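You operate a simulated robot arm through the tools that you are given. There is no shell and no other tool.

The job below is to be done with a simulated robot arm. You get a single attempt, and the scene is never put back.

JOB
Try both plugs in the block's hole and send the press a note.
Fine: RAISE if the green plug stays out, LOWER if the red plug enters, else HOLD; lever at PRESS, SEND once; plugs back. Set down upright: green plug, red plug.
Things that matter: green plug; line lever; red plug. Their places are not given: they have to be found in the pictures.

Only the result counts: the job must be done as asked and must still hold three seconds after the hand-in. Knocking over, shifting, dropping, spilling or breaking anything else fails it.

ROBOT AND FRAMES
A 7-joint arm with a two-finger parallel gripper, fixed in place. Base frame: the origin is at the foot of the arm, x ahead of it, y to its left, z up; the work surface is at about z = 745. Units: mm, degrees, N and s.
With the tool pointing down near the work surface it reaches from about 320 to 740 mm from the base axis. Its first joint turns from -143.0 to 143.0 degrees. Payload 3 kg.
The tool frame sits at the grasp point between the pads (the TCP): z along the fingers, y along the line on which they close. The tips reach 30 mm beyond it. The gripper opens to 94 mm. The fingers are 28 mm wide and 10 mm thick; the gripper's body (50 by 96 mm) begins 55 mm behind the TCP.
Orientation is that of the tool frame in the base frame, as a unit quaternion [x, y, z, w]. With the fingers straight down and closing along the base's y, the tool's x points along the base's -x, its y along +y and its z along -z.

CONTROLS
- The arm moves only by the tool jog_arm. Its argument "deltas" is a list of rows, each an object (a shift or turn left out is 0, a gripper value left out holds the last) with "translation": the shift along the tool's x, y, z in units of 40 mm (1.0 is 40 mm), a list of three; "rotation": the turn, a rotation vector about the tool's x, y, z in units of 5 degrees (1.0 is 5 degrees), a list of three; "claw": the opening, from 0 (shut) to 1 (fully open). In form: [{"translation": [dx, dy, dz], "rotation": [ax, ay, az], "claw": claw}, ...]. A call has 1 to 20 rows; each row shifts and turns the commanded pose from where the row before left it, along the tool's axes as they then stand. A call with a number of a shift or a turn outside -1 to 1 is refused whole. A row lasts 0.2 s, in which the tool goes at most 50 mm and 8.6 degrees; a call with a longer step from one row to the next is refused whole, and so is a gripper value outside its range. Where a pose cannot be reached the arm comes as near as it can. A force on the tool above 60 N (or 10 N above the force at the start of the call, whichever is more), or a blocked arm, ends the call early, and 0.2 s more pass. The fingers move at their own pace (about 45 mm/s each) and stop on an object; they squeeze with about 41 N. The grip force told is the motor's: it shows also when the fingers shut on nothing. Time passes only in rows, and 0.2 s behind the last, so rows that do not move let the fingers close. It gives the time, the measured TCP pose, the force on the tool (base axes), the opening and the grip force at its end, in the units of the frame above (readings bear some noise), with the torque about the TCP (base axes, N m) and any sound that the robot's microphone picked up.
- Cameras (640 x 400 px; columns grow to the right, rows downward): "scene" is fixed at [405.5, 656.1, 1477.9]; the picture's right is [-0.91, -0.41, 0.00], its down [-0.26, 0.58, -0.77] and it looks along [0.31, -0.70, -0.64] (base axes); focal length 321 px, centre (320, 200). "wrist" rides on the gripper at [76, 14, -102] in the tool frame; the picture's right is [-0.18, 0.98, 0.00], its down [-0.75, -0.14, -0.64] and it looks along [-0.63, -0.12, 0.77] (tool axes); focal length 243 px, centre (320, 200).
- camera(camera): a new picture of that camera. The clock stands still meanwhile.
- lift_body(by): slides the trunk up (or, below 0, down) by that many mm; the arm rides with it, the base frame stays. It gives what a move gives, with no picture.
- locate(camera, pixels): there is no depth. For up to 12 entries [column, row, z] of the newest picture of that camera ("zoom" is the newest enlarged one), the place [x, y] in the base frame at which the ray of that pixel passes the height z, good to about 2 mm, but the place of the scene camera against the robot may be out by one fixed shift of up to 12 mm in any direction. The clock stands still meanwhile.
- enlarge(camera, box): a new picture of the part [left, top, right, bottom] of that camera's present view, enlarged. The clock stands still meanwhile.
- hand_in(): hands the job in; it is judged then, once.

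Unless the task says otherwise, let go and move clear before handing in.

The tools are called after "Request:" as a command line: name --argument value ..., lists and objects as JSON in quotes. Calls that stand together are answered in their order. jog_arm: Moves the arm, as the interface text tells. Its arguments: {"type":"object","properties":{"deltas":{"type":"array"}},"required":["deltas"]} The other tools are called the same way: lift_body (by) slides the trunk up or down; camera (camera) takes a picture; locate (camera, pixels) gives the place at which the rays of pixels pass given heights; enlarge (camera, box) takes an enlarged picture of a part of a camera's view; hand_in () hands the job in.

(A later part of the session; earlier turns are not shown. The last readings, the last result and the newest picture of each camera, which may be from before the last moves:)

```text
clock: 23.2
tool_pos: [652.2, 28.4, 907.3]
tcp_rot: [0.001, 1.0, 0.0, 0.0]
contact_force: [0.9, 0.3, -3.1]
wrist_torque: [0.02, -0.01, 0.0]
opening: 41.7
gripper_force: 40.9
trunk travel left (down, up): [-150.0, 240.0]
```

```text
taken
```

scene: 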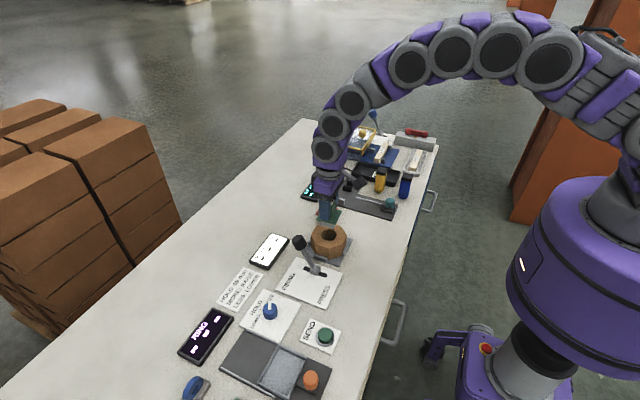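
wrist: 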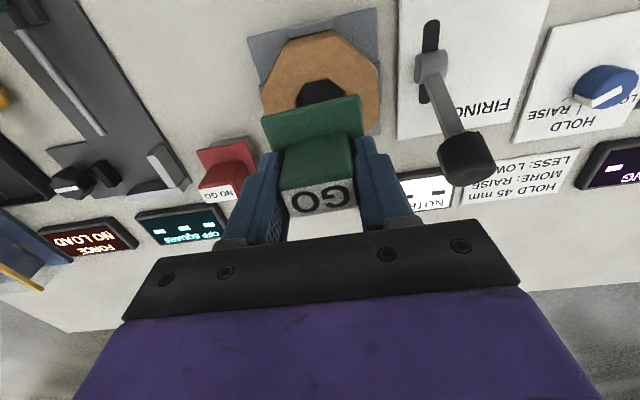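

The green plug is clear of the block. I'll carry it back over its original spot (net return: +2.25 in tool x, −2.875 in tool y).

Request:
jog_arm --deltas '[{"translation": [0.45, -0.575, 0]}, {"translation": [0.45, -0.575, 0]}, {"translation": [0.45, -0.575, 0]}, {"translation": [0.45, -0.575, 0]}, {"translation": [0.45, -0.575, 0]}, {}, {"translation": [0, 0, 0.6]}, {"translation": [0, 0, 0.6]}, {"translation": [0, 0, 0.6]}, {"translation": [0, 0, 0.4]}, {}]'

Request:
enlarge --camera "scene" --box '[352, 204, 388, 240]'

```text
clock: 25.6
tool_pos: [560.8, -87.2, 820.5]
tcp_rot: [0.001, 1.0, 0.0, 0.001]
contact_force: [-0.3, 0.5, -2.3]
wrist_torque: [0.01, 0.01, 0.01]
opening: 41.9
gripper_force: 40.5
trunk travel left (down, up): [-150.0, 240.0]
```

```text
11.11 times, centred on (370, 222) of scene
```

zoom: 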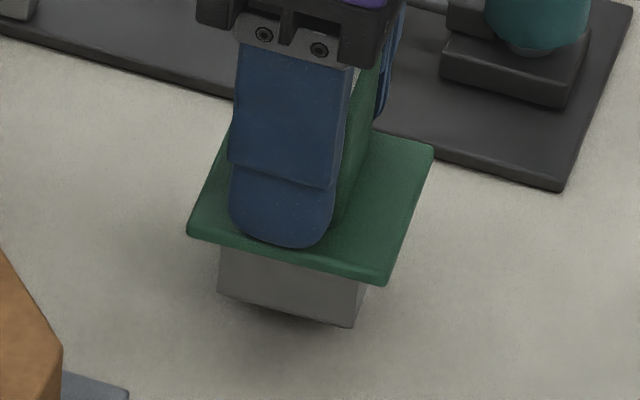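

The green plug hangs about 10 mm above its spot. I'll lower gently to touch.

Request:
jog_arm --deltas '[{"translation": [0, 0, 0.1]}, {"translation": [0, 0, 0.08]}, {"translation": [0, 0, 0.04]}, {"translation": [0, 0, 0.03]}, {}]'

```text
clock: 26.8
tool_pos: [561.6, -87.2, 809.1]
tcp_rot: [0.002, 1.0, 0.001, 0.0]
contact_force: [-0.2, 0.2, -3.2]
wrist_torque: [0.04, 0.0, -0.03]
opening: 41.8
gripper_force: 41.4
trunk travel left (down, up): [-150.0, 240.0]
```

Not touching yet (−3.2 N, weight only). A couple more 1 mm steps.

Request:
jog_arm --deltas '[{"translation": [0, 0, 0.02]}, {"translation": [0, 0, 0.02]}, {}]'

Request:
enlarge --camera "scene" --box '[352, 204, 388, 240]'

```text
clock: 27.6
tool_pos: [561.6, -86.8, 807.3]
tcp_rot: [0.001, 1.0, -0.001, 0.0]
contact_force: [-0.4, -1.2, 1.7]
wrist_torque: [-0.13, -0.03, -0.01]
opening: 41.8
gripper_force: 40.7
trunk travel left (down, up): [-150.0, 240.0]
```

```text
11.11 times, centred on (370, 222) of scene
```

zoom: 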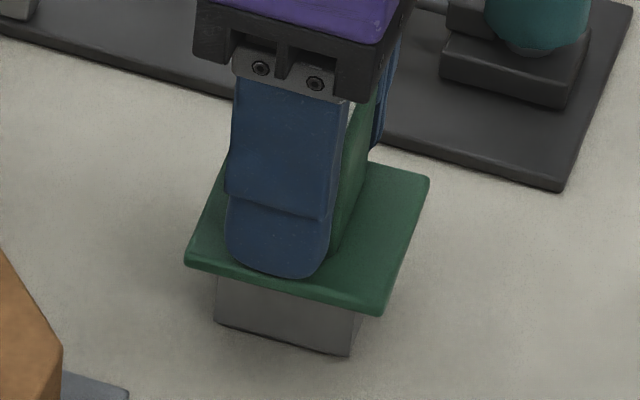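

The plug touches the table (force now +1.7 N). I'll release it and rise straight up.

Request:
jog_arm --deltas '[{"claw": 0.62}, {"claw": 0.62}, {"claw": 0.62}, {}]'

Request:
jog_arm --deltas '[{"translation": [0, 0, -0.25]}, {"translation": [0, 0, -0.5]}, {"translation": [0, 0, -0.75]}, {"translation": [0, 0, -0.75]}, {"translation": [0, 0, -0.5]}, {}]'

Request:
enlarge --camera "scene" --box '[352, 204, 388, 240]'

Request:
camera --camera "wrist"

```text
clock: 28.6
tool_pos: [561.7, -86.4, 808.4]
tcp_rot: [0.001, 1.0, 0.001, 0.001]
contact_force: [-0.2, -0.3, 1.4]
wrist_torque: [0.04, 0.01, 0.0]
opening: 58.6
gripper_force: 0.0
trunk travel left (down, up): [-150.0, 240.0]
```

```text
clock: 30.0
tool_pos: [561.2, -87.2, 916.6]
tcp_rot: [0.001, 1.0, -0.001, 0.001]
contact_force: [-0.5, -0.4, 0.8]
wrist_torque: [-0.01, 0.02, 0.0]
opening: 58.5
gripper_force: 0.0
trunk travel left (down, up): [-150.0, 240.0]
```

```text
11.11 times, centred on (370, 222) of scene
```

zoom: 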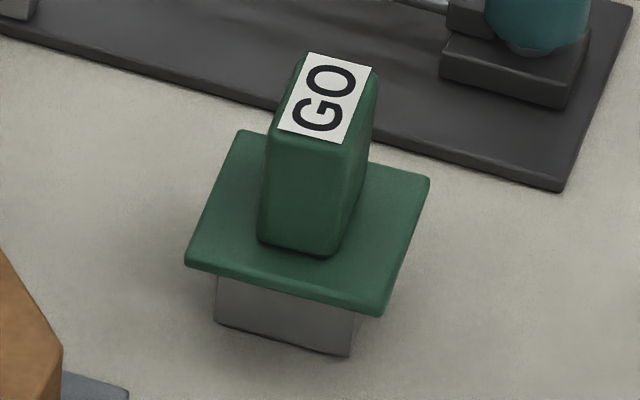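

```text
taken
```

wrist: 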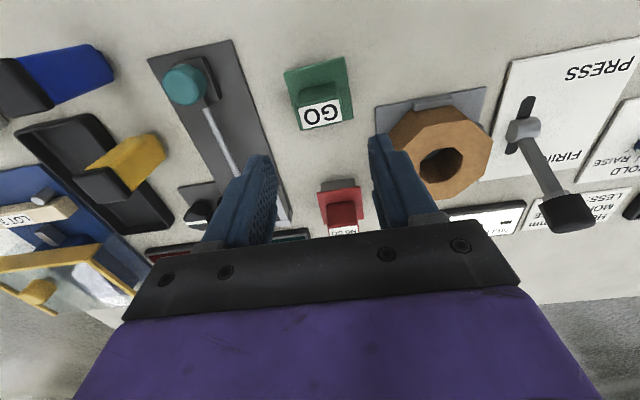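

The green plug stands upright back on its spot. Now I'll move above the red plug, expected near (705,-87).

Request:
jog_arm --deltas '[{"translation": [-0.7, 0, 0]}, {"translation": [-0.7, 0, 0]}, {"translation": [-0.7, 0, 0]}, {"translation": [-0.7, 0, 0]}, {"translation": [-0.7, 0, 0.2]}, {}, {}]'

Request:
enlarge --camera "wrist" --box '[260, 60, 380, 180]'

```text
clock: 31.6
tool_pos: [702.4, -86.4, 912.4]
tcp_rot: [0.0, 1.0, 0.0, 0.0]
contact_force: [-0.3, -0.2, -0.1]
wrist_torque: [-0.01, 0.01, -0.03]
opening: 58.2
gripper_force: 0.0
trunk travel left (down, up): [-150.0, 240.0]
```

```text
3.33 times, centred on (320, 120) of wrist
```

zoom: 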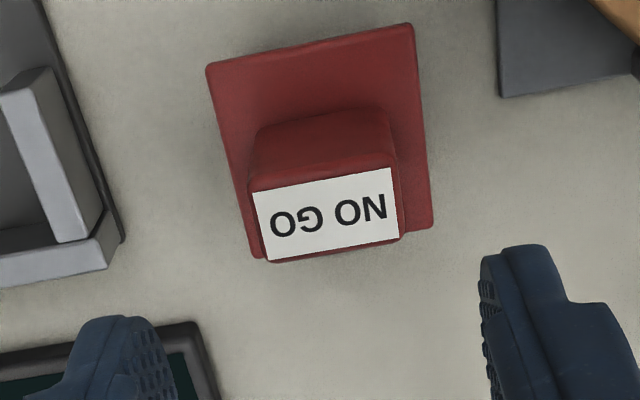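

Request:
locate --camera "zoom" --pixels '[[253, 192, 814], [390, 168, 814], [399, 238, 814], [268, 261, 814], [207, 66, 773], [411, 24, 773], [432, 226, 773], [254, 256, 773], [2, 95, 790], [122, 242, 750]]'

```text
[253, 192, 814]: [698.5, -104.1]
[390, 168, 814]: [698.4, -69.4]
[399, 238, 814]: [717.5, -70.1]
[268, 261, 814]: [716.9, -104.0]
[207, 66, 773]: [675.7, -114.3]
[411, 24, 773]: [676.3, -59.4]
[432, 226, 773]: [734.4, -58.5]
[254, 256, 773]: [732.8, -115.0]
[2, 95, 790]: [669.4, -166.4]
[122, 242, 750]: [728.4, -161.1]
```

Red handle centre is at about (706,-87), yaw ≈0. I'll shift +4 mm in x and descend to the same grip height.

Request:
jog_arm --deltas '[{"translation": [-0.11, 0, 0.6], "claw": 0.62}, {"translation": [0, 0, 0.7]}, {"translation": [0, 0, 0.6]}, {"translation": [0, 0, 0.4]}, {"translation": [0, 0, 0.2]}, {}]'

Request:
camera --camera "wrist"

Request:
enlarge --camera "scene" --box '[305, 185, 350, 225]'

```text
clock: 33.0
tool_pos: [706.8, -87.2, 811.1]
tcp_rot: [0.001, 1.0, 0.0, -0.001]
contact_force: [-0.1, 0.0, -1.0]
wrist_torque: [0.03, -0.01, 0.04]
opening: 58.3
gripper_force: 0.1
trunk travel left (down, up): [-150.0, 240.0]
```

```text
taken
```

wrist: 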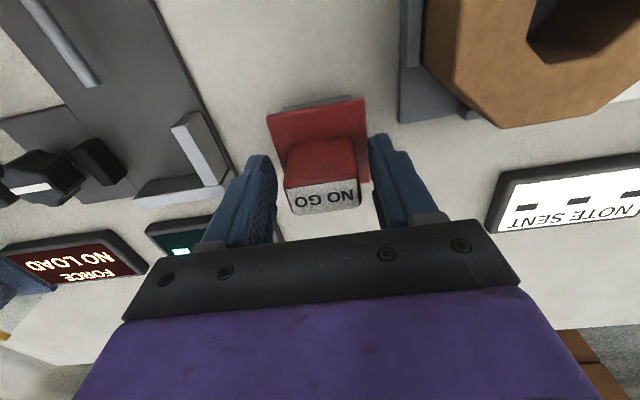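

```text
10.00 times, centred on (328, 205) of scene
```

zoom: 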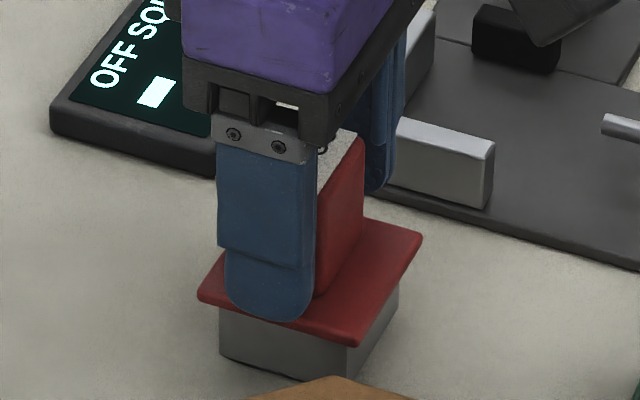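

Fingers straddle the red handle just above its plate. I'll close and then lift.

Request:
jog_arm --deltas '[{"claw": 0}, {"claw": 0}, {"claw": 0}, {"claw": 0}]'

Request:
jog_arm --deltas '[{"translation": [0, 0, -0.25]}, {"translation": [0, 0, -0.5]}, {"translation": [0, 0, -0.75]}, {"translation": [0, 0, -0.75]}, {"translation": [0, 0, -0.75]}, {}]'

Request:
camera --camera "wrist"

Request:
enlarge --camera "scene" --box '[295, 160, 365, 225]'

```text
clock: 34.0
tool_pos: [706.4, -86.1, 810.6]
tcp_rot: [0.001, 1.0, 0.0, 0.0]
contact_force: [-0.4, 0.6, 0.0]
wrist_torque: [0.03, -0.01, -0.01]
opening: 42.1
gripper_force: 41.0
trunk travel left (down, up): [-150.0, 240.0]
```

```text
clock: 35.4
tool_pos: [705.5, -86.1, 931.7]
tcp_rot: [0.001, 1.0, 0.001, 0.0]
contact_force: [0.0, 0.7, -3.0]
wrist_torque: [-0.01, -0.01, 0.01]
opening: 42.2
gripper_force: 40.5
trunk travel left (down, up): [-150.0, 240.0]
```

```text
taken
```

wrist: 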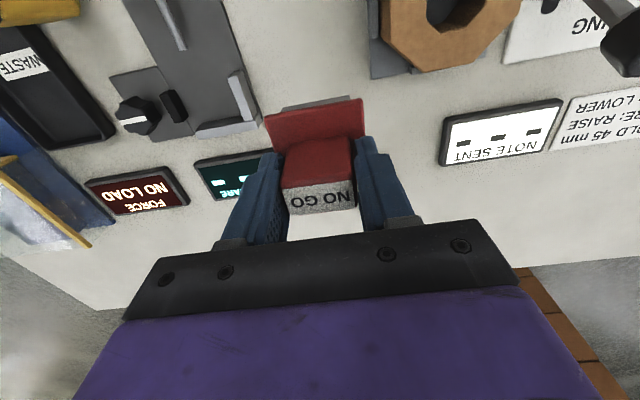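

```text
6.15 times, centred on (330, 192) of scene
```

zoom: 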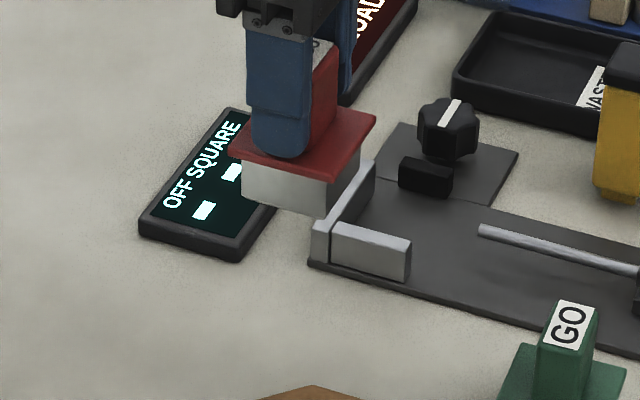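

The red plug is held (42.2 mm, weight 3 N). I'll carry it over the block's hole to the same position at which the green plug entered.

Request:
jog_arm --deltas '[{"translation": [0.272, 0.575, 0]}, {"translation": [0.272, 0.575, 0]}, {"translation": [0.272, 0.575, 0]}, {"translation": [0.272, 0.575, 0]}, {"translation": [0.272, 0.575, 0]}, {}, {"translation": [0, 0, 0.5]}, {"translation": [0, 0, 0.5]}, {"translation": [0, 0, 0.4]}, {}, {}]'

Request:
enlarge --camera "scene" --box '[310, 205, 350, 245]'

Request:
camera --camera "wrist"

```text
clock: 37.8
tool_pos: [650.9, 28.9, 872.8]
tcp_rot: [0.002, 1.0, -0.001, 0.001]
contact_force: [-0.3, -0.2, -2.9]
wrist_torque: [0.0, 0.0, -0.01]
opening: 42.1
gripper_force: 41.5
trunk travel left (down, up): [-150.0, 240.0]
```

```text
10.00 times, centred on (330, 225) of scene
```

zoom: 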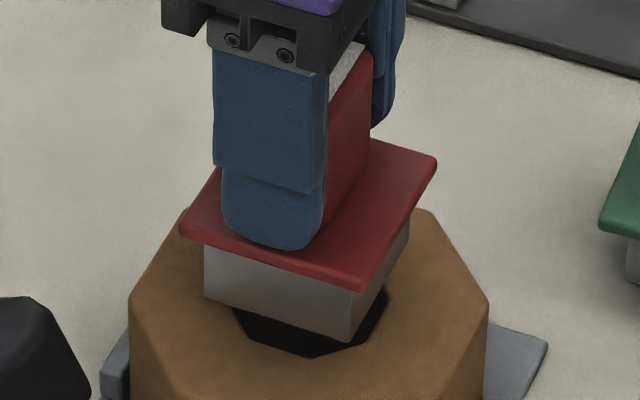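

```text
taken
```

wrist: 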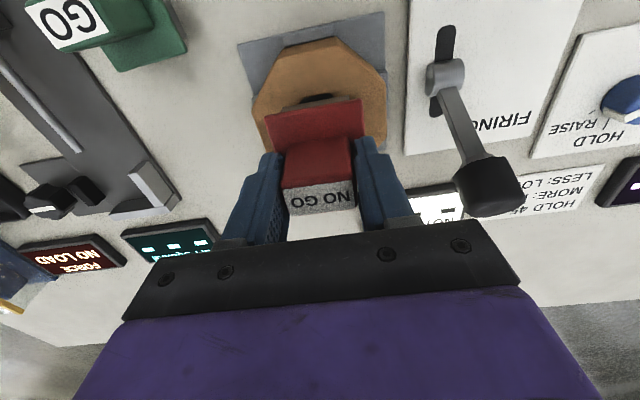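

The red plug is about 10 mm above the hole. I'll lower slowly and watch for contact.

Request:
locate --camera "zoom" --pixels '[[204, 295, 809], [350, 342, 809], [181, 232, 834], [362, 290, 834]]'

Request:
jog_arm --deltas '[{"translation": [0, 0, 0.1]}, {"translation": [0, 0, 0.1]}, {"translation": [0, 0, 0.05]}, {"translation": [0, 0, 0.03]}, {"translation": [0, 0, 0.03]}, {"translation": [0, 0, 0.03]}, {}]'

Request:
enlarge --camera "scene" --box '[310, 205, 350, 245]'

```text
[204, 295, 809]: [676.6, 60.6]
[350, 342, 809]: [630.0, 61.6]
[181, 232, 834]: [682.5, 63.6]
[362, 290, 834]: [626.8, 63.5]
```

```text
clock: 39.4
tool_pos: [651.4, 30.2, 862.6]
tcp_rot: [0.0, 1.0, 0.0, 0.001]
contact_force: [-2.9, 0.9, 29.9]
wrist_torque: [0.03, -0.49, 0.25]
opening: 41.8
gripper_force: 40.7
trunk travel left (down, up): [-150.0, 240.0]
```

```text
10.00 times, centred on (330, 225) of scene
```

zoom: 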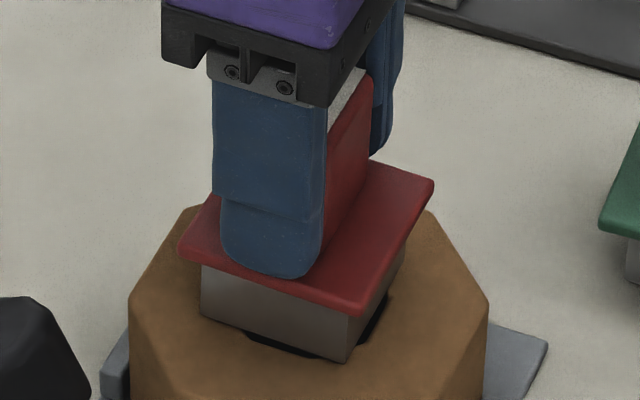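

Red contacted at z≈862.6 with Fz≈30 N on the +x side, gauge ~46.6 mm wide versus hole ~43 mm. I'll search small offsets to be sure it isn't just misaligned.

Request:
jog_arm --deltas '[{"translation": [0, 0, -0.03]}, {"translation": [0.05, 0, 0]}, {}, {}]'

Request:
jog_arm --deltas '[{"translation": [0.03, 0, 0.02]}, {}, {}]'

Request:
enlarge --camera "scene" --box '[310, 205, 350, 245]'

```text
clock: 40.4
tool_pos: [648.3, 28.4, 861.5]
tcp_rot: [0.001, 1.0, 0.001, -0.001]
contact_force: [5.8, 3.1, 13.1]
wrist_torque: [-0.05, -0.15, 0.08]
opening: 41.7
gripper_force: 41.1
trunk travel left (down, up): [-150.0, 240.0]
```

```text
clock: 41.2
tool_pos: [647.7, 27.5, 861.5]
tcp_rot: [0.001, 1.0, 0.0, 0.0]
contact_force: [6.7, 3.1, 10.8]
wrist_torque: [0.03, -0.2, 0.06]
opening: 42.0
gripper_force: 41.3
trunk travel left (down, up): [-150.0, 240.0]
```

```text
10.00 times, centred on (330, 225) of scene
```

zoom: 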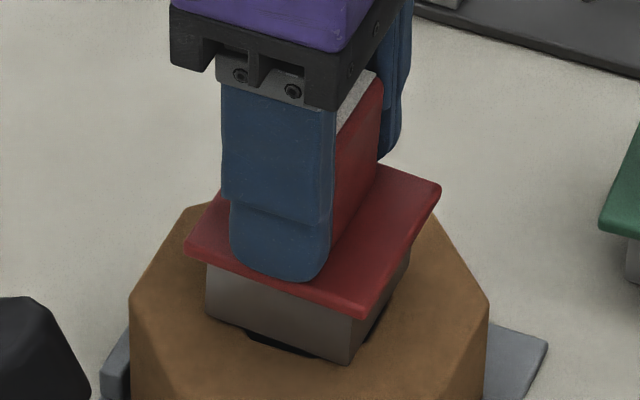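

Still on top at z≈861.5 with push-back. I'll lift slightly, recentre at a few other offsets, and press again to confirm.

Request:
jog_arm --deltas '[{"translation": [0, 0, -0.12]}, {"translation": [-0.05, 0.04, 0]}, {"translation": [0, 0, 0.1]}, {"translation": [0, 0, 0.05]}, {}]'

Request:
jog_arm --deltas '[{"translation": [0, 0, -0.15]}, {"translation": [0, -0.09, 0]}, {"translation": [0, 0, 0.1]}, {"translation": [0, 0, 0.05]}, {}]'

Request:
jog_arm --deltas '[{"translation": [0, 0, -0.15]}, {"translation": [-0.04, 0.05, 0]}, {"translation": [0, 0, 0.1]}, {"translation": [0, 0, 0.07]}, {}]'

Request:
enlarge --camera "scene" --box '[310, 205, 350, 245]'

```text
clock: 42.4
tool_pos: [650.6, 29.2, 861.5]
tcp_rot: [0.001, 1.0, 0.0, 0.003]
contact_force: [-1.9, -1.9, 26.9]
wrist_torque: [0.52, 0.66, 0.08]
opening: 41.5
gripper_force: 41.0
trunk travel left (down, up): [-150.0, 240.0]
```

```text
clock: 43.6
tool_pos: [650.2, 26.8, 861.8]
tcp_rot: [-0.001, 1.0, 0.0, 0.002]
contact_force: [-1.5, 6.7, 13.8]
wrist_torque: [0.09, 0.09, -0.13]
opening: 41.8
gripper_force: 41.1
trunk travel left (down, up): [-150.0, 240.0]
```

```text
clock: 44.8
tool_pos: [653.4, 28.1, 860.9]
tcp_rot: [0.0, 1.0, 0.001, 0.002]
contact_force: [-0.8, -0.4, 18.1]
wrist_torque: [-0.26, -0.16, 0.09]
opening: 41.7
gripper_force: 40.3
trunk travel left (down, up): [-150.0, 240.0]
```

```text
10.00 times, centred on (330, 225) of scene
```

zoom: 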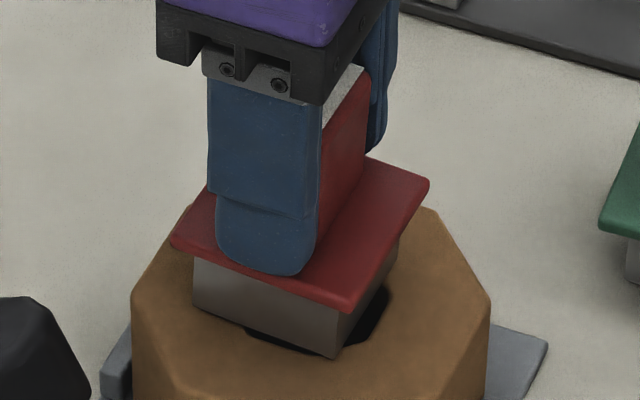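

In every offset the red plug stops at z≈861 on the block top (18–30 N), never entering; its ~46 mm gauge is wider than the ~43 mm hole. One last press at the balanced centre to be certain.

Request:
jog_arm --deltas '[{"translation": [0, 0, -0.15]}, {"translation": [0.025, 0.012, 0]}, {"translation": [0, 0, 0.1]}, {"translation": [0, 0, 0.06]}, {"translation": [0, 0, 0.03]}, {}]'

Request:
enlarge --camera "scene" --box '[310, 205, 350, 245]'

```text
clock: 46.2
tool_pos: [650.9, 28.1, 861.1]
tcp_rot: [0.0, 1.0, 0.0, 0.003]
contact_force: [-1.9, 0.8, 36.2]
wrist_torque: [-0.08, -0.2, 0.29]
opening: 41.8
gripper_force: 41.1
trunk travel left (down, up): [-150.0, 240.0]
```

```text
10.00 times, centred on (330, 225) of scene
```

zoom: 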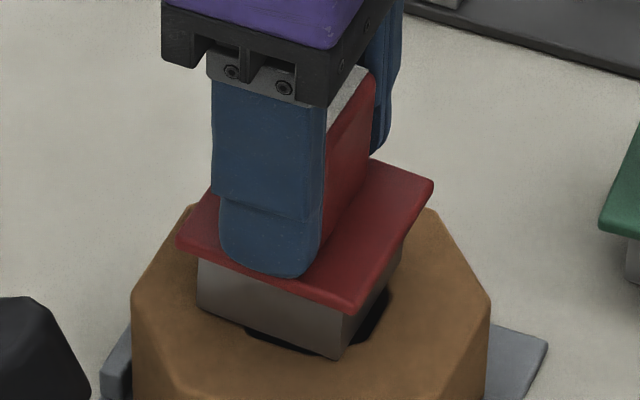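

Pressed at centre with 36 N and it still sits on the block top (z≈861): red stays out, green enters, so the note is HOLD. I'll lift the red plug and carry it back over its original place.

Request:
jog_arm --deltas '[{"translation": [0, 0, -0.2]}, {"translation": [0, 0, -0.4]}, {"translation": [0, 0, -0.5]}, {"translation": [0, 0, -0.5]}, {}, {"translation": [-0.275, -0.5774, 0]}, {"translation": [-0.275, -0.5774, 0]}, {"translation": [-0.275, -0.5774, 0]}, {"translation": [-0.275, -0.5774, 0]}, {"translation": [-0.275, -0.5774, 0]}, {}, {"translation": [0, 0, 0.6]}, {"translation": [0, 0, 0.7]}, {"translation": [0, 0, 0.7]}, {"translation": [0, 0, 0.5]}, {}]'

Request:
enlarge --camera "scene" --box '[310, 192, 345, 225]'

```text
clock: 49.6
tool_pos: [707.3, -87.9, 821.0]
tcp_rot: [0.001, 1.0, -0.001, 0.0]
contact_force: [0.6, 0.4, -2.3]
wrist_torque: [0.02, 0.02, 0.02]
opening: 42.0
gripper_force: 41.1
trunk travel left (down, up): [-150.0, 240.0]
```

```text
12.12 times, centred on (328, 208) of scene
```

zoom: 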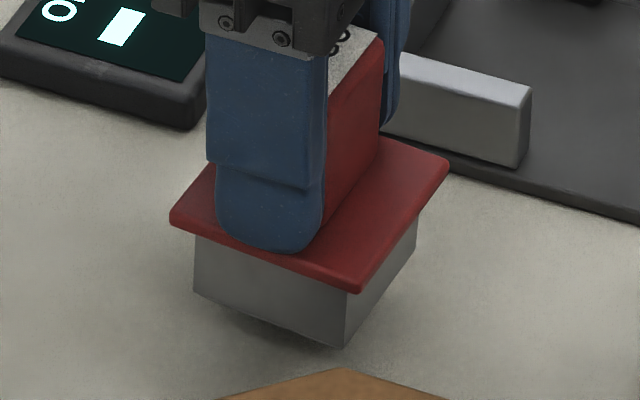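

The red plug hangs about 11 mm above its spot. I'll lower gently until touch.

Request:
jog_arm --deltas '[{"translation": [0, 0, 0.1]}, {"translation": [0, 0, 0.08]}, {"translation": [0, 0, 0.05]}, {"translation": [0, 0, 0.03]}, {}]'

```text
clock: 50.8
tool_pos: [704.8, -87.1, 810.9]
tcp_rot: [0.001, 1.0, 0.001, 0.0]
contact_force: [0.6, -0.4, -2.4]
wrist_torque: [0.02, 0.01, 0.02]
opening: 41.8
gripper_force: 40.9
trunk travel left (down, up): [-150.0, 240.0]
```

Request:
jog_arm --deltas '[{"translation": [0, 0, 0.02]}, {"translation": [0, 0, 0.02]}, {}]'

Request:
enlarge --camera "scene" --box '[310, 192, 345, 225]'

```text
clock: 51.6
tool_pos: [705.7, -87.5, 808.4]
tcp_rot: [0.0, 1.0, 0.001, 0.0]
contact_force: [-0.6, 0.2, -2.4]
wrist_torque: [0.02, 0.03, -0.02]
opening: 41.9
gripper_force: 40.9
trunk travel left (down, up): [-150.0, 240.0]
```

```text
12.12 times, centred on (328, 208) of scene
```

zoom: 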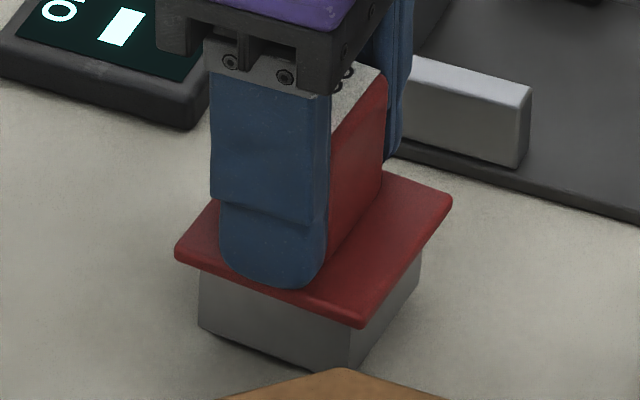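

Still no table contact (−2.4 N, z≈808.4). I'll continue in 0.8 mm steps.

Request:
jog_arm --deltas '[{"translation": [0, 0, 0.02]}, {"translation": [0, 0, 0.02]}, {}]'

```text
clock: 52.4
tool_pos: [705.8, -86.5, 808.3]
tcp_rot: [0.001, 1.0, 0.0, 0.001]
contact_force: [-0.3, -1.1, 4.3]
wrist_torque: [-0.21, 0.18, 0.01]
opening: 41.6
gripper_force: 41.2
trunk travel left (down, up): [-150.0, 240.0]
```

The plug touches the table (+4.3 N). I'll release and rise.

Request:
jog_arm --deltas '[{"claw": 0.62}, {"claw": 0.62}, {"claw": 0.62}, {}]'

Request:
jog_arm --deltas '[{"translation": [0, 0, -0.25]}, {"translation": [0, 0, -0.5]}, {"translation": [0, 0, -0.75]}, {"translation": [0, 0, -0.75]}, {"translation": [0, 0, -0.75]}, {}]'

Request:
enlarge --camera "scene" --box '[310, 192, 345, 225]'

Request:
camera --camera "scene"

Request:
camera --camera "wrist"

```text
clock: 53.4
tool_pos: [705.1, -88.2, 807.9]
tcp_rot: [0.001, 1.0, -0.001, 0.001]
contact_force: [-1.2, 0.0, -0.4]
wrist_torque: [0.0, -0.01, 0.02]
opening: 58.5
gripper_force: 0.0
trunk travel left (down, up): [-150.0, 240.0]
```

```text
clock: 54.8
tool_pos: [703.8, -88.9, 927.3]
tcp_rot: [0.001, 1.0, 0.0, 0.0]
contact_force: [0.0, -0.9, -0.1]
wrist_torque: [0.0, 0.04, -0.03]
opening: 58.1
gripper_force: 0.0
trunk travel left (down, up): [-150.0, 240.0]
```

```text
12.12 times, centred on (328, 208) of scene
```

zoom: 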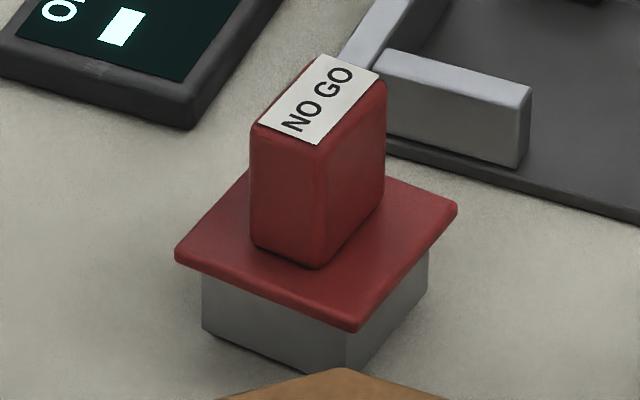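

```text
taken
```

scene: 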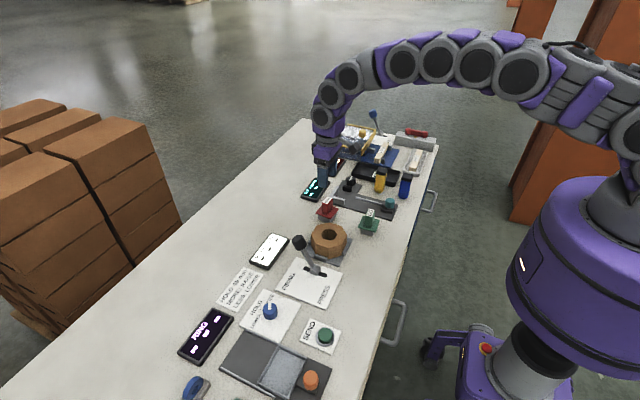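

```text
taken
```

wrist: 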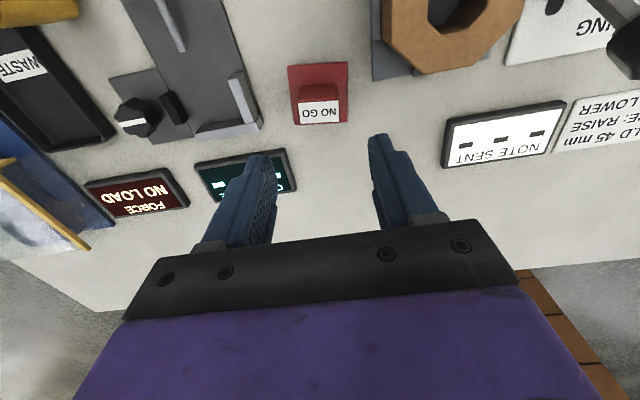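

The red plug is upright and back. I'll check that the block hasn't shifted compared with the first zoom.

Request:
enlarge --camera "scene" --box '[300, 215, 360, 265]'

Request:
enlarge --camera "scene" --box '[270, 225, 350, 310]'

```text
8.00 times, centred on (330, 240) of scene
```

zoom: 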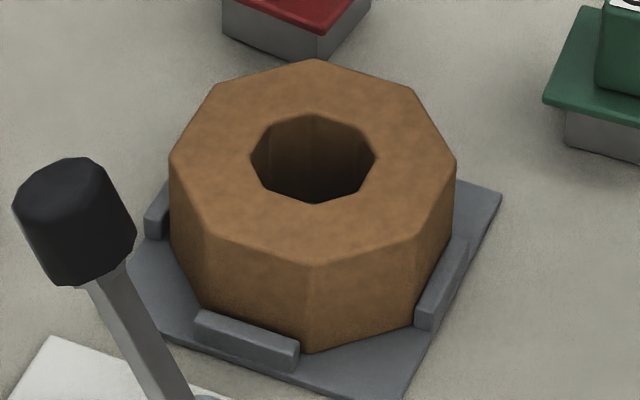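

```text
4.71 times, centred on (310, 268) of scene
```

zoom: 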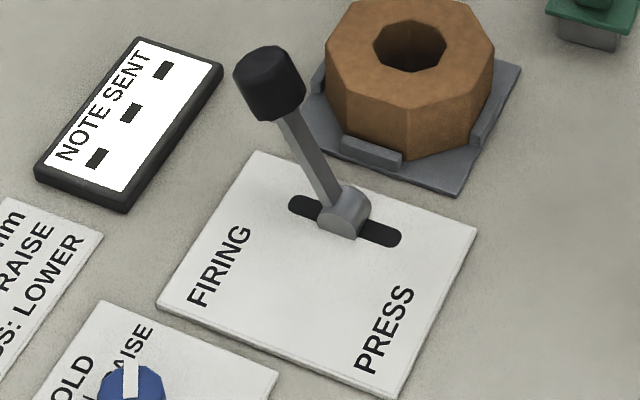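

The block has moved only ~1–2 mm within its nest. Next I'll measure the selector knob, lever and SEND button from the scene and then with the wrist.

Request:
enlarge --camera "scene" --box '[235, 285, 305, 345]'

Request:
locate --camera "zoom" --pixels '[[320, 230, 752], [320, 170, 775], [320, 170, 785], [300, 150, 780]]'

Request:
locate --camera "scene" --pixels '[[314, 272, 755], [299, 242, 820], [299, 242, 830], [325, 337, 760], [327, 331, 770], [333, 277, 750], [302, 267, 750]]'

```text
6.67 times, centred on (270, 315) of scene
```

zoom: 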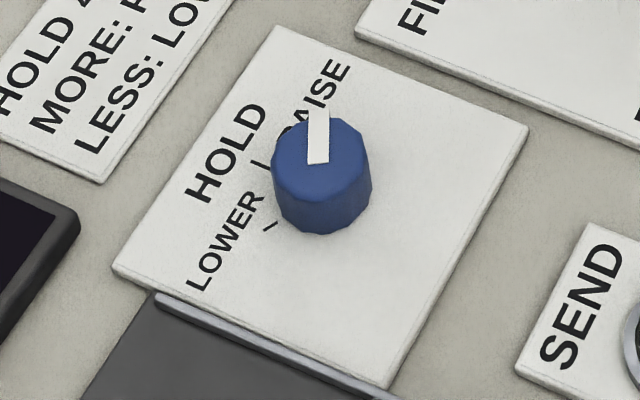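

```text
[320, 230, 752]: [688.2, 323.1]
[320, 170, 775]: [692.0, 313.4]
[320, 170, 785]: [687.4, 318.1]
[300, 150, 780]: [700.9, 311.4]
```

```text
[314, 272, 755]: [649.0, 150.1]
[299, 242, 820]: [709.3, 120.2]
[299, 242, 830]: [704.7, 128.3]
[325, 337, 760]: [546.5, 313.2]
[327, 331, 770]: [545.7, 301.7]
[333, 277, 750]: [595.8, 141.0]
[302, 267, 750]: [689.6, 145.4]
```

The selector is near (685,300), at the edge of reach. I'll move there at height for a close wrist view.

Request:
jog_arm --deltas '[{"translation": [0.16, 0.95, 0]}, {"translation": [0.16, 0.95, 0]}, {"translation": [0.16, 0.95, 0]}, {"translation": [0.16, 0.95, 0]}, {"translation": [0.16, 0.95, 0]}, {"translation": [0.16, 0.95, 0]}, {"translation": [0.16, 0.95, 0]}, {"translation": [0.16, 0.95, 0]}, {"translation": [0.16, 0.95, 0]}, {"translation": [0.16, 0.95, 0]}, {}, {}]'

Request:
camera --camera "wrist"

Request:
enlarge --camera "wrist" --box '[240, 60, 400, 200]'

```text
clock: 57.4
tool_pos: [641.9, 293.7, 928.4]
tcp_rot: [0.001, 1.0, 0.0, 0.001]
contact_force: [0.5, -0.1, 0.2]
wrist_torque: [0.02, 0.01, 0.01]
opening: 58.6
gripper_force: 0.1
trunk travel left (down, up): [-150.0, 240.0]
```

```text
taken
```

wrist: 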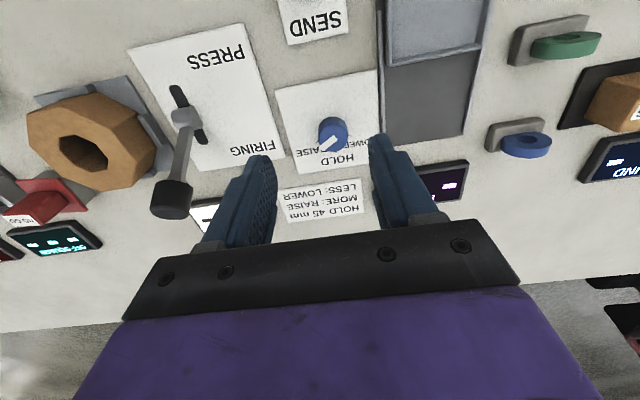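

```text
2.86 times, centred on (320, 130) of wrist
```

zoom: 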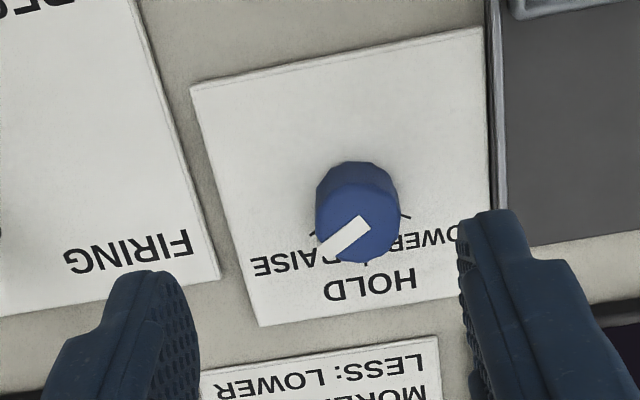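

The pointer aims at the RAISE tick (zoom 313,235), and the LOWER tick is at (405,215). I'll locate the knob, ticks and text.

Request:
locate --camera "zoom" --pixels '[[358, 222, 770], [358, 222, 780], [313, 235, 748], [405, 215, 748], [370, 218, 775], [325, 252, 775], [316, 205, 770], [400, 205, 770], [368, 285, 748], [192, 86, 748], [480, 28, 748], [260, 325, 748]]'

```text
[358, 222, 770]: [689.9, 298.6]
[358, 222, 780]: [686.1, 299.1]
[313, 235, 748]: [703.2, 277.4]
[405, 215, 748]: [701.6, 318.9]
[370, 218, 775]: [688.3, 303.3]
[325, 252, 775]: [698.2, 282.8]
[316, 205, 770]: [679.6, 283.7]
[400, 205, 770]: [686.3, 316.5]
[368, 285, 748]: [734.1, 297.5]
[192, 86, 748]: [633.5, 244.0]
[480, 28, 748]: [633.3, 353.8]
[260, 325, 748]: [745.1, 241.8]
```

Knob centre ≈(688,298), ~32 mm across, with tick marks at roughly ±50° around the +x (HOLD) direction. I'll test the reach above the knob at z≈860.

Request:
jog_arm --deltas '[{"translation": [-0.4, 0.03, 0.5]}, {"translation": [-0.4, 0.03, 0.6]}, {"translation": [-0.35, 0.03, 0.6]}, {}, {}]'

Request:
camera --camera "wrist"

Request:
enlarge --camera "wrist" --box '[250, 60, 390, 180]'

```text
clock: 58.6
tool_pos: [690.3, 296.7, 860.2]
tcp_rot: [0.002, 1.0, -0.001, 0.0]
contact_force: [-0.3, -0.3, -0.5]
wrist_torque: [0.02, 0.02, 0.0]
opening: 58.6
gripper_force: 0.1
trunk travel left (down, up): [-150.0, 240.0]
```

```text
taken
```

wrist: 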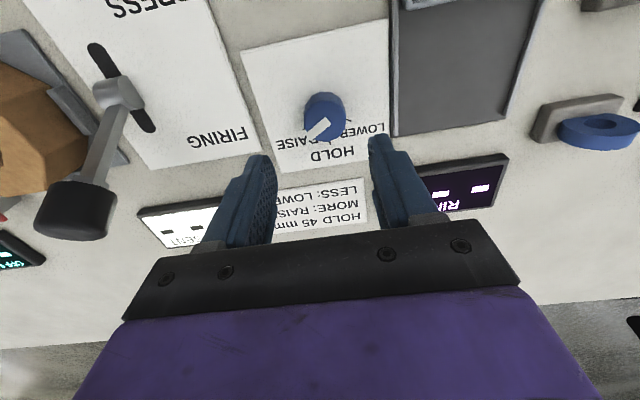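

```text
3.33 times, centred on (320, 120) of wrist
```

zoom: 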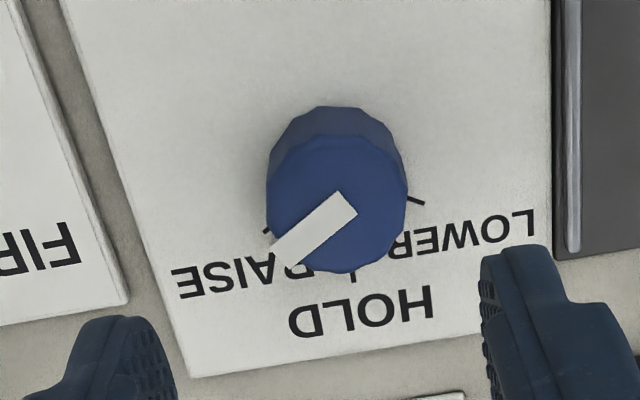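

Reach is fine. Ticks are at zoom (267,230) RAISE, (315,271) HOLD, (417,201) LOWER; pointer spans (350,203)→(283,256). I'll locate these.

Request:
locate --camera "zoom" --pixels '[[267, 230, 749], [313, 272, 749], [417, 201, 749], [348, 202, 780], [284, 255, 780], [337, 203, 780], [337, 203, 775], [267, 190, 765], [406, 170, 765], [330, 110, 760]]'

Request:
enlarge --camera "wrist" --box '[285, 80, 365, 150]'

```text
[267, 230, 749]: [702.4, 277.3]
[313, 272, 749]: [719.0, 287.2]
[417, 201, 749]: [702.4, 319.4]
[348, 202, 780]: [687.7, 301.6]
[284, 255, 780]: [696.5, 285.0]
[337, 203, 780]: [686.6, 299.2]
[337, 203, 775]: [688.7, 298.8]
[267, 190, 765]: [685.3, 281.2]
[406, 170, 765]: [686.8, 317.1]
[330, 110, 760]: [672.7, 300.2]
```

```text
5.71 times, centred on (325, 115) of wrist
```

zoom: 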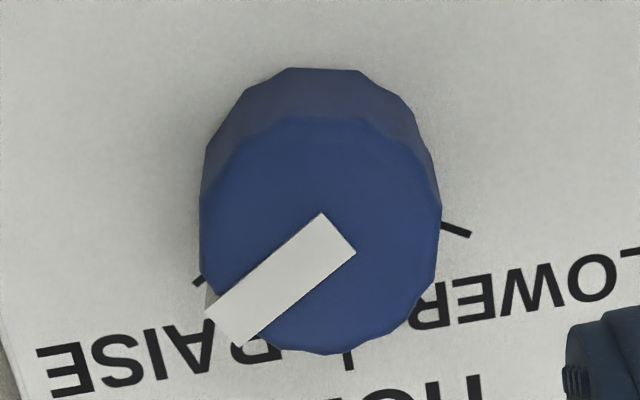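

Request:
locate --camera "zoom" --pixels '[[348, 362, 749], [199, 280, 749], [456, 229, 749], [347, 352, 749], [322, 213, 778], [355, 252, 778], [207, 312, 778], [237, 345, 778], [200, 240, 760], [441, 210, 760], [320, 235, 778]]'

```text
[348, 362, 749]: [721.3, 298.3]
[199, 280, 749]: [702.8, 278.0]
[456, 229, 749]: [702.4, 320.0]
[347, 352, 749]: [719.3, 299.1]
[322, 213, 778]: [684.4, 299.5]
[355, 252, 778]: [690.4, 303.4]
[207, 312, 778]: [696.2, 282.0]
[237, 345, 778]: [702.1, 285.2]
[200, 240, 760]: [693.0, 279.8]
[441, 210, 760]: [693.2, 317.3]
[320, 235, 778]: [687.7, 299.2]
```

Pointer line runs at about −56° from +x, matching the RAISE tick (−56°); HOLD is straight +x, so I need about +56° of turn. I'll pre-rotate the tool by −28° above the knob and centre at (688.7,298.6).

Request:
jog_arm --deltas '[{"translation": [-0.02, 0.05, 0]}, {"rotation": [0, 0, 0.94]}, {"rotation": [0, 0, 0.94]}, {"rotation": [0, 0, 0.94]}, {"rotation": [0, 0, 0.94]}, {"rotation": [0, 0, 0.94]}, {"rotation": [0, 0, 0.94]}, {}, {}]'

Request:
camera --camera "wrist"

Request:
enlarge --camera "scene" --box '[230, 250, 320, 340]'

```text
clock: 60.6
tool_pos: [689.3, 299.4, 860.4]
tcp_rot: [0.245, 0.97, 0.0, 0.0]
contact_force: [-0.4, -0.6, 0.3]
wrist_torque: [0.03, 0.01, 0.01]
opening: 58.3
gripper_force: 0.0
trunk travel left (down, up): [-150.0, 240.0]
```

```text
taken
```

wrist: 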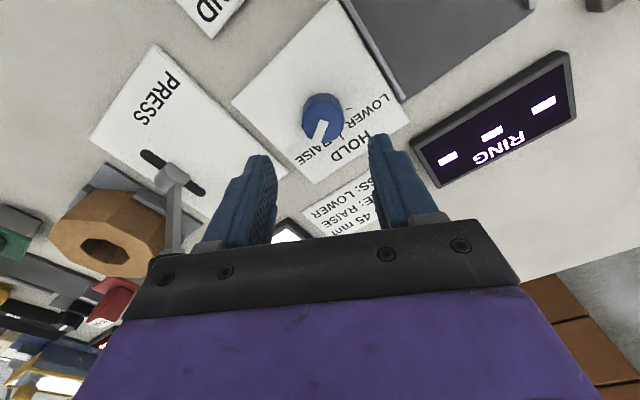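

```text
4.44 times, centred on (275, 295) of scene
```

zoom: 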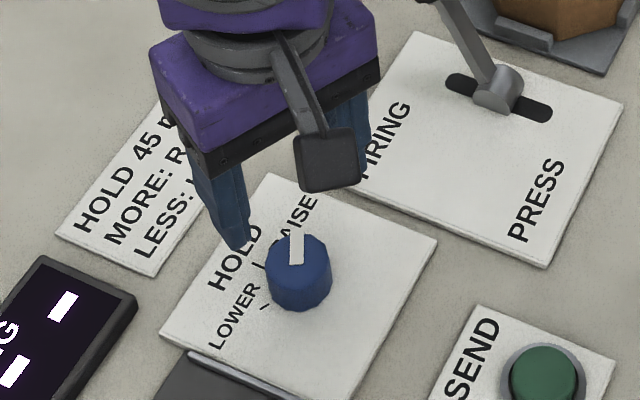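

The tool is turned −28° and centred over the knob. I'll descend so the fingers straddle it (TCP ≈ 784).

Request:
jog_arm --deltas '[{"translation": [0, 0, 0.5], "claw": 0.62}, {"translation": [0, 0, 0.5]}, {"translation": [0, 0, 0.4]}, {"translation": [0, 0, 0.25]}, {"translation": [0, 0, 0.15]}, {}]'

Request:
camera --camera "wrist"

Request:
enlarge --camera "scene" --box '[230, 260, 310, 340]'

```text
clock: 62.0
tool_pos: [688.6, 297.9, 811.0]
tcp_rot: [0.245, 0.969, 0.0, 0.0]
contact_force: [0.0, -0.1, -0.5]
wrist_torque: [0.03, -0.01, 0.04]
opening: 58.6
gripper_force: 0.0
out of reach, approached as far as the arm can: row 3, 5
trunk travel left (down, up): [-150.0, 240.0]
```

```text
taken
```

wrist: 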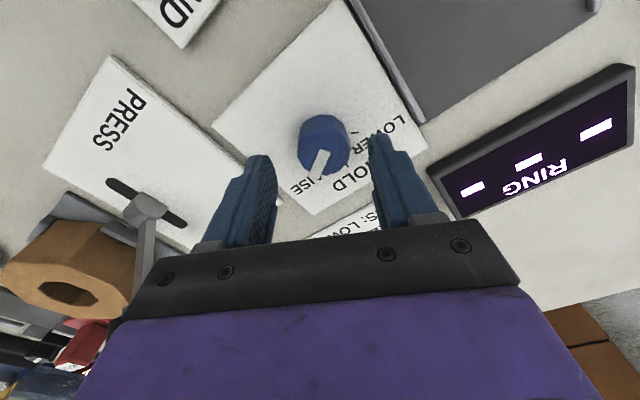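

```text
5.00 times, centred on (270, 300) of scene
```

zoom: 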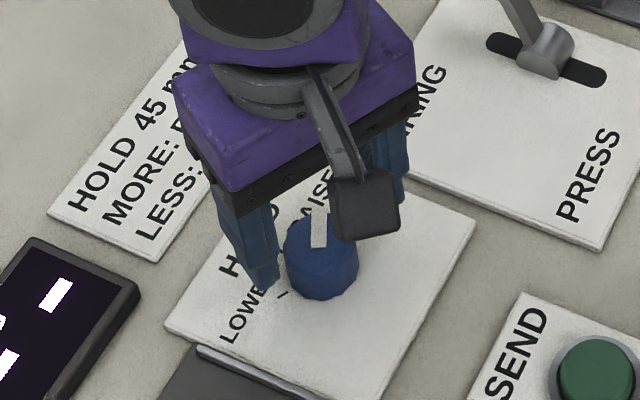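

The arm hit its reach limit at z≈811 here. I'll back up, lower the trunk by 80 mm to extend downward reach, and retry.

Request:
jog_arm --deltas '[{"translation": [0, 0, -0.5]}, {"translation": [0, 0, -0.7]}, {"translation": [0, 0, -0.8]}, {"translation": [0, 0, -0.7]}, {}]'

Request:
lift_body --by -80

Request:
camera --camera "scene"

Request:
camera --camera "wrist"

```text
clock: 63.2
tool_pos: [688.0, 297.8, 919.9]
tcp_rot: [0.244, 0.97, 0.0, -0.001]
contact_force: [-0.5, -0.9, -0.1]
wrist_torque: [0.02, 0.01, -0.01]
opening: 58.2
gripper_force: 0.0
trunk travel left (down, up): [-150.0, 240.0]
```

```text
clock: 64.4
tool_pos: [687.5, 297.6, 839.4]
tcp_rot: [0.245, 0.97, 0.0, 0.0]
contact_force: [-0.1, -0.7, -0.8]
wrist_torque: [-0.01, -0.01, 0.0]
opening: 58.0
gripper_force: 0.1
trunk travel left (down, up): [-70.0, 320.0]
```

```text
taken
```

scene: 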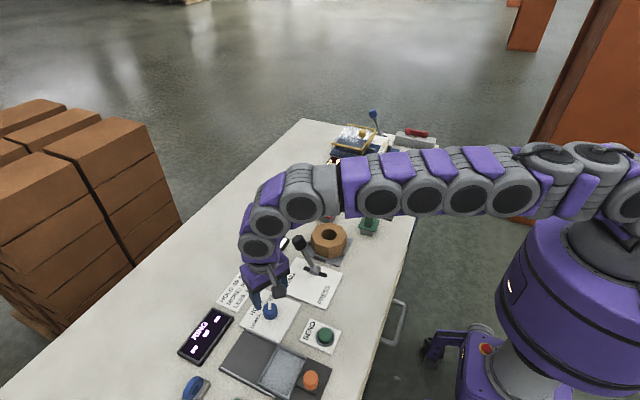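

```text
taken
```

wrist: 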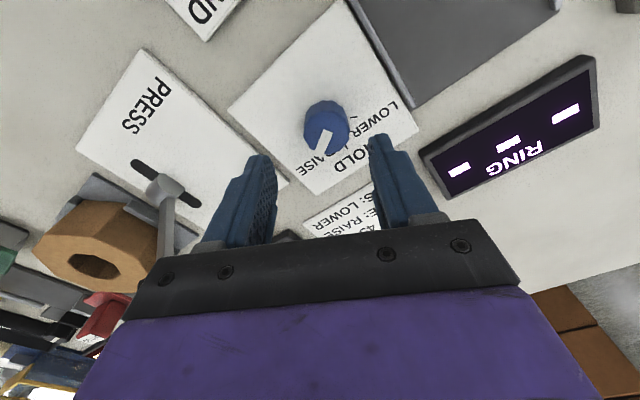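

Tool is now at z≈839 with more reach left. I'll descend to about z≈785 around the knob.

Request:
jog_arm --deltas '[{"translation": [0, 0, 0.4], "claw": 0.62}, {"translation": [0, 0, 0.4]}, {"translation": [0, 0, 0.3]}, {"translation": [0, 0, 0.2]}, {"translation": [0, 0, 0.06]}, {}]'

Request:
camera --camera "wrist"

Request:
enlarge --camera "scene" --box '[230, 260, 310, 340]'

```text
clock: 65.8
tool_pos: [688.0, 297.2, 784.1]
tcp_rot: [0.245, 0.969, 0.001, 0.001]
contact_force: [0.1, -0.4, 0.8]
wrist_torque: [0.02, 0.01, -0.04]
opening: 58.3
gripper_force: 0.1
trunk travel left (down, up): [-70.0, 320.0]
```

```text
taken
```

wrist: 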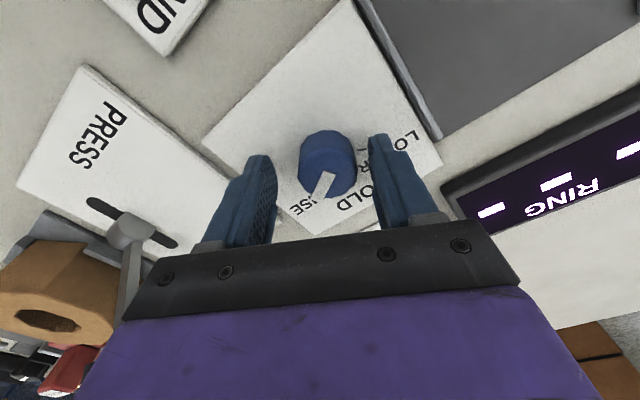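

```text
5.00 times, centred on (270, 300) of scene
```

zoom: 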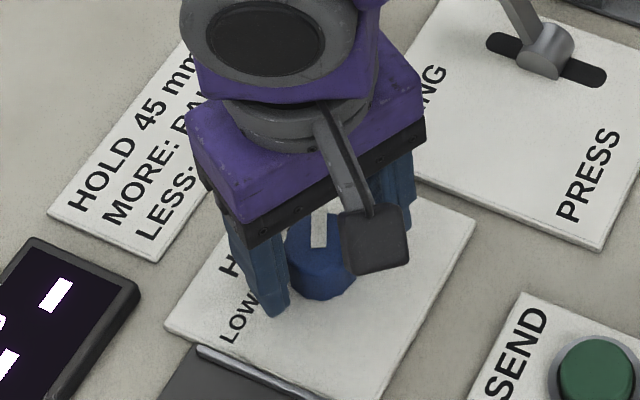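

The knob sits between the fingers at (328,165). I'll zoom to verify its centring before closing.

Request:
enlarge --camera "wrist" --box '[240, 110, 410, 250]'

Request:
locate --camera "wrist" --pixels '[[328, 170, 765], [328, 170, 770], [328, 170, 775], [328, 170, 780], [299, 160, 765], [356, 160, 765]]'

```text
2.86 times, centred on (325, 180) of wrist
```

zoom: 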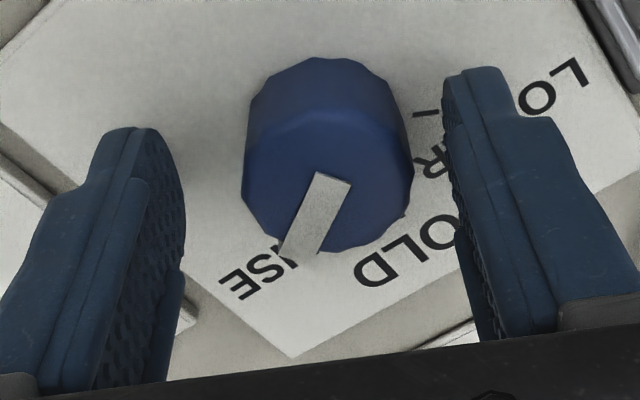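

```text
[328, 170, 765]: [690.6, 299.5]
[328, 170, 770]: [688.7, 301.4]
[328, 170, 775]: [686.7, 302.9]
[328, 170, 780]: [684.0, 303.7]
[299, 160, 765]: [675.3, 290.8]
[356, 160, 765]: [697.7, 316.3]
```

The knob top is at about z≈767 with centre ≈(691.5,299), so I'm ~3 mm off. I'll check the pointer angle once more and nudge (tool x −2 mm, y +2.8 mm, down 1.6 mm).

Request:
locate --camera "zoom" --pixels '[[332, 179, 768], [299, 249, 768], [329, 182, 767], [420, 113, 749], [262, 258, 749]]'

Request:
jog_arm --deltas '[{"translation": [-0.05, 0.07, 0.02]}, {"translation": [0, 0, 0.02]}, {}]'

Request:
enlarge --camera "wrist" --box '[240, 110, 410, 250]'

```text
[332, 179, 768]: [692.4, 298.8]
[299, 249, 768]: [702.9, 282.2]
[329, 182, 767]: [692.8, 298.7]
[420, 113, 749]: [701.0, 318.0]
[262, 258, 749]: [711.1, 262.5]
```

```text
clock: 66.6
tool_pos: [691.0, 299.0, 783.2]
tcp_rot: [0.244, 0.97, 0.0, 0.0]
contact_force: [-0.2, 0.3, 0.3]
wrist_torque: [0.01, -0.01, 0.0]
opening: 58.3
gripper_force: 0.1
trunk travel left (down, up): [-70.0, 320.0]
```

```text
2.86 times, centred on (325, 180) of wrist
```

zoom: 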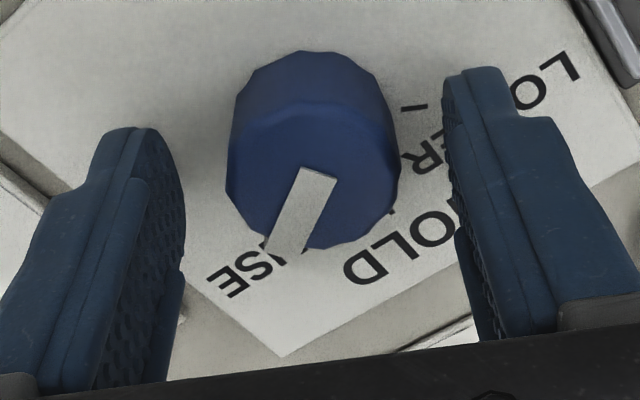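

The knob is now centred between the fingers; the pointer reads −58°. I'll close gently on the knob.

Request:
jog_arm --deltas '[{"claw": 0}, {"claw": 0}, {"claw": 0}, {"claw": 0}]'

Request:
enlarge --camera "wrist" --box '[240, 110, 410, 250]'

```text
clock: 67.6
tool_pos: [692.1, 299.2, 783.6]
tcp_rot: [0.244, 0.97, 0.0, 0.0]
contact_force: [8.7, 8.3, 1.3]
wrist_torque: [-0.16, -0.17, -0.01]
opening: 35.7
gripper_force: 45.3
trunk travel left (down, up): [-70.0, 320.0]
```

```text
2.86 times, centred on (325, 180) of wrist
```

zoom: 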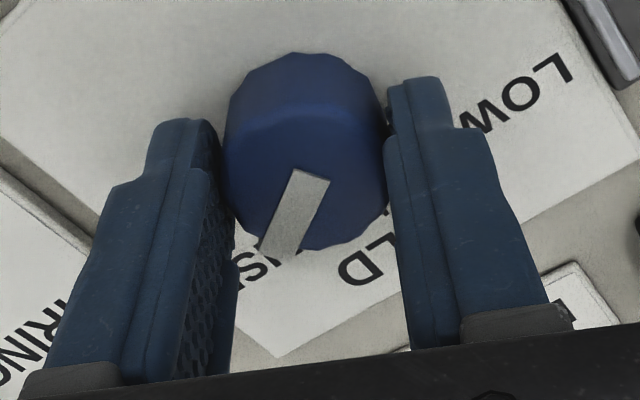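

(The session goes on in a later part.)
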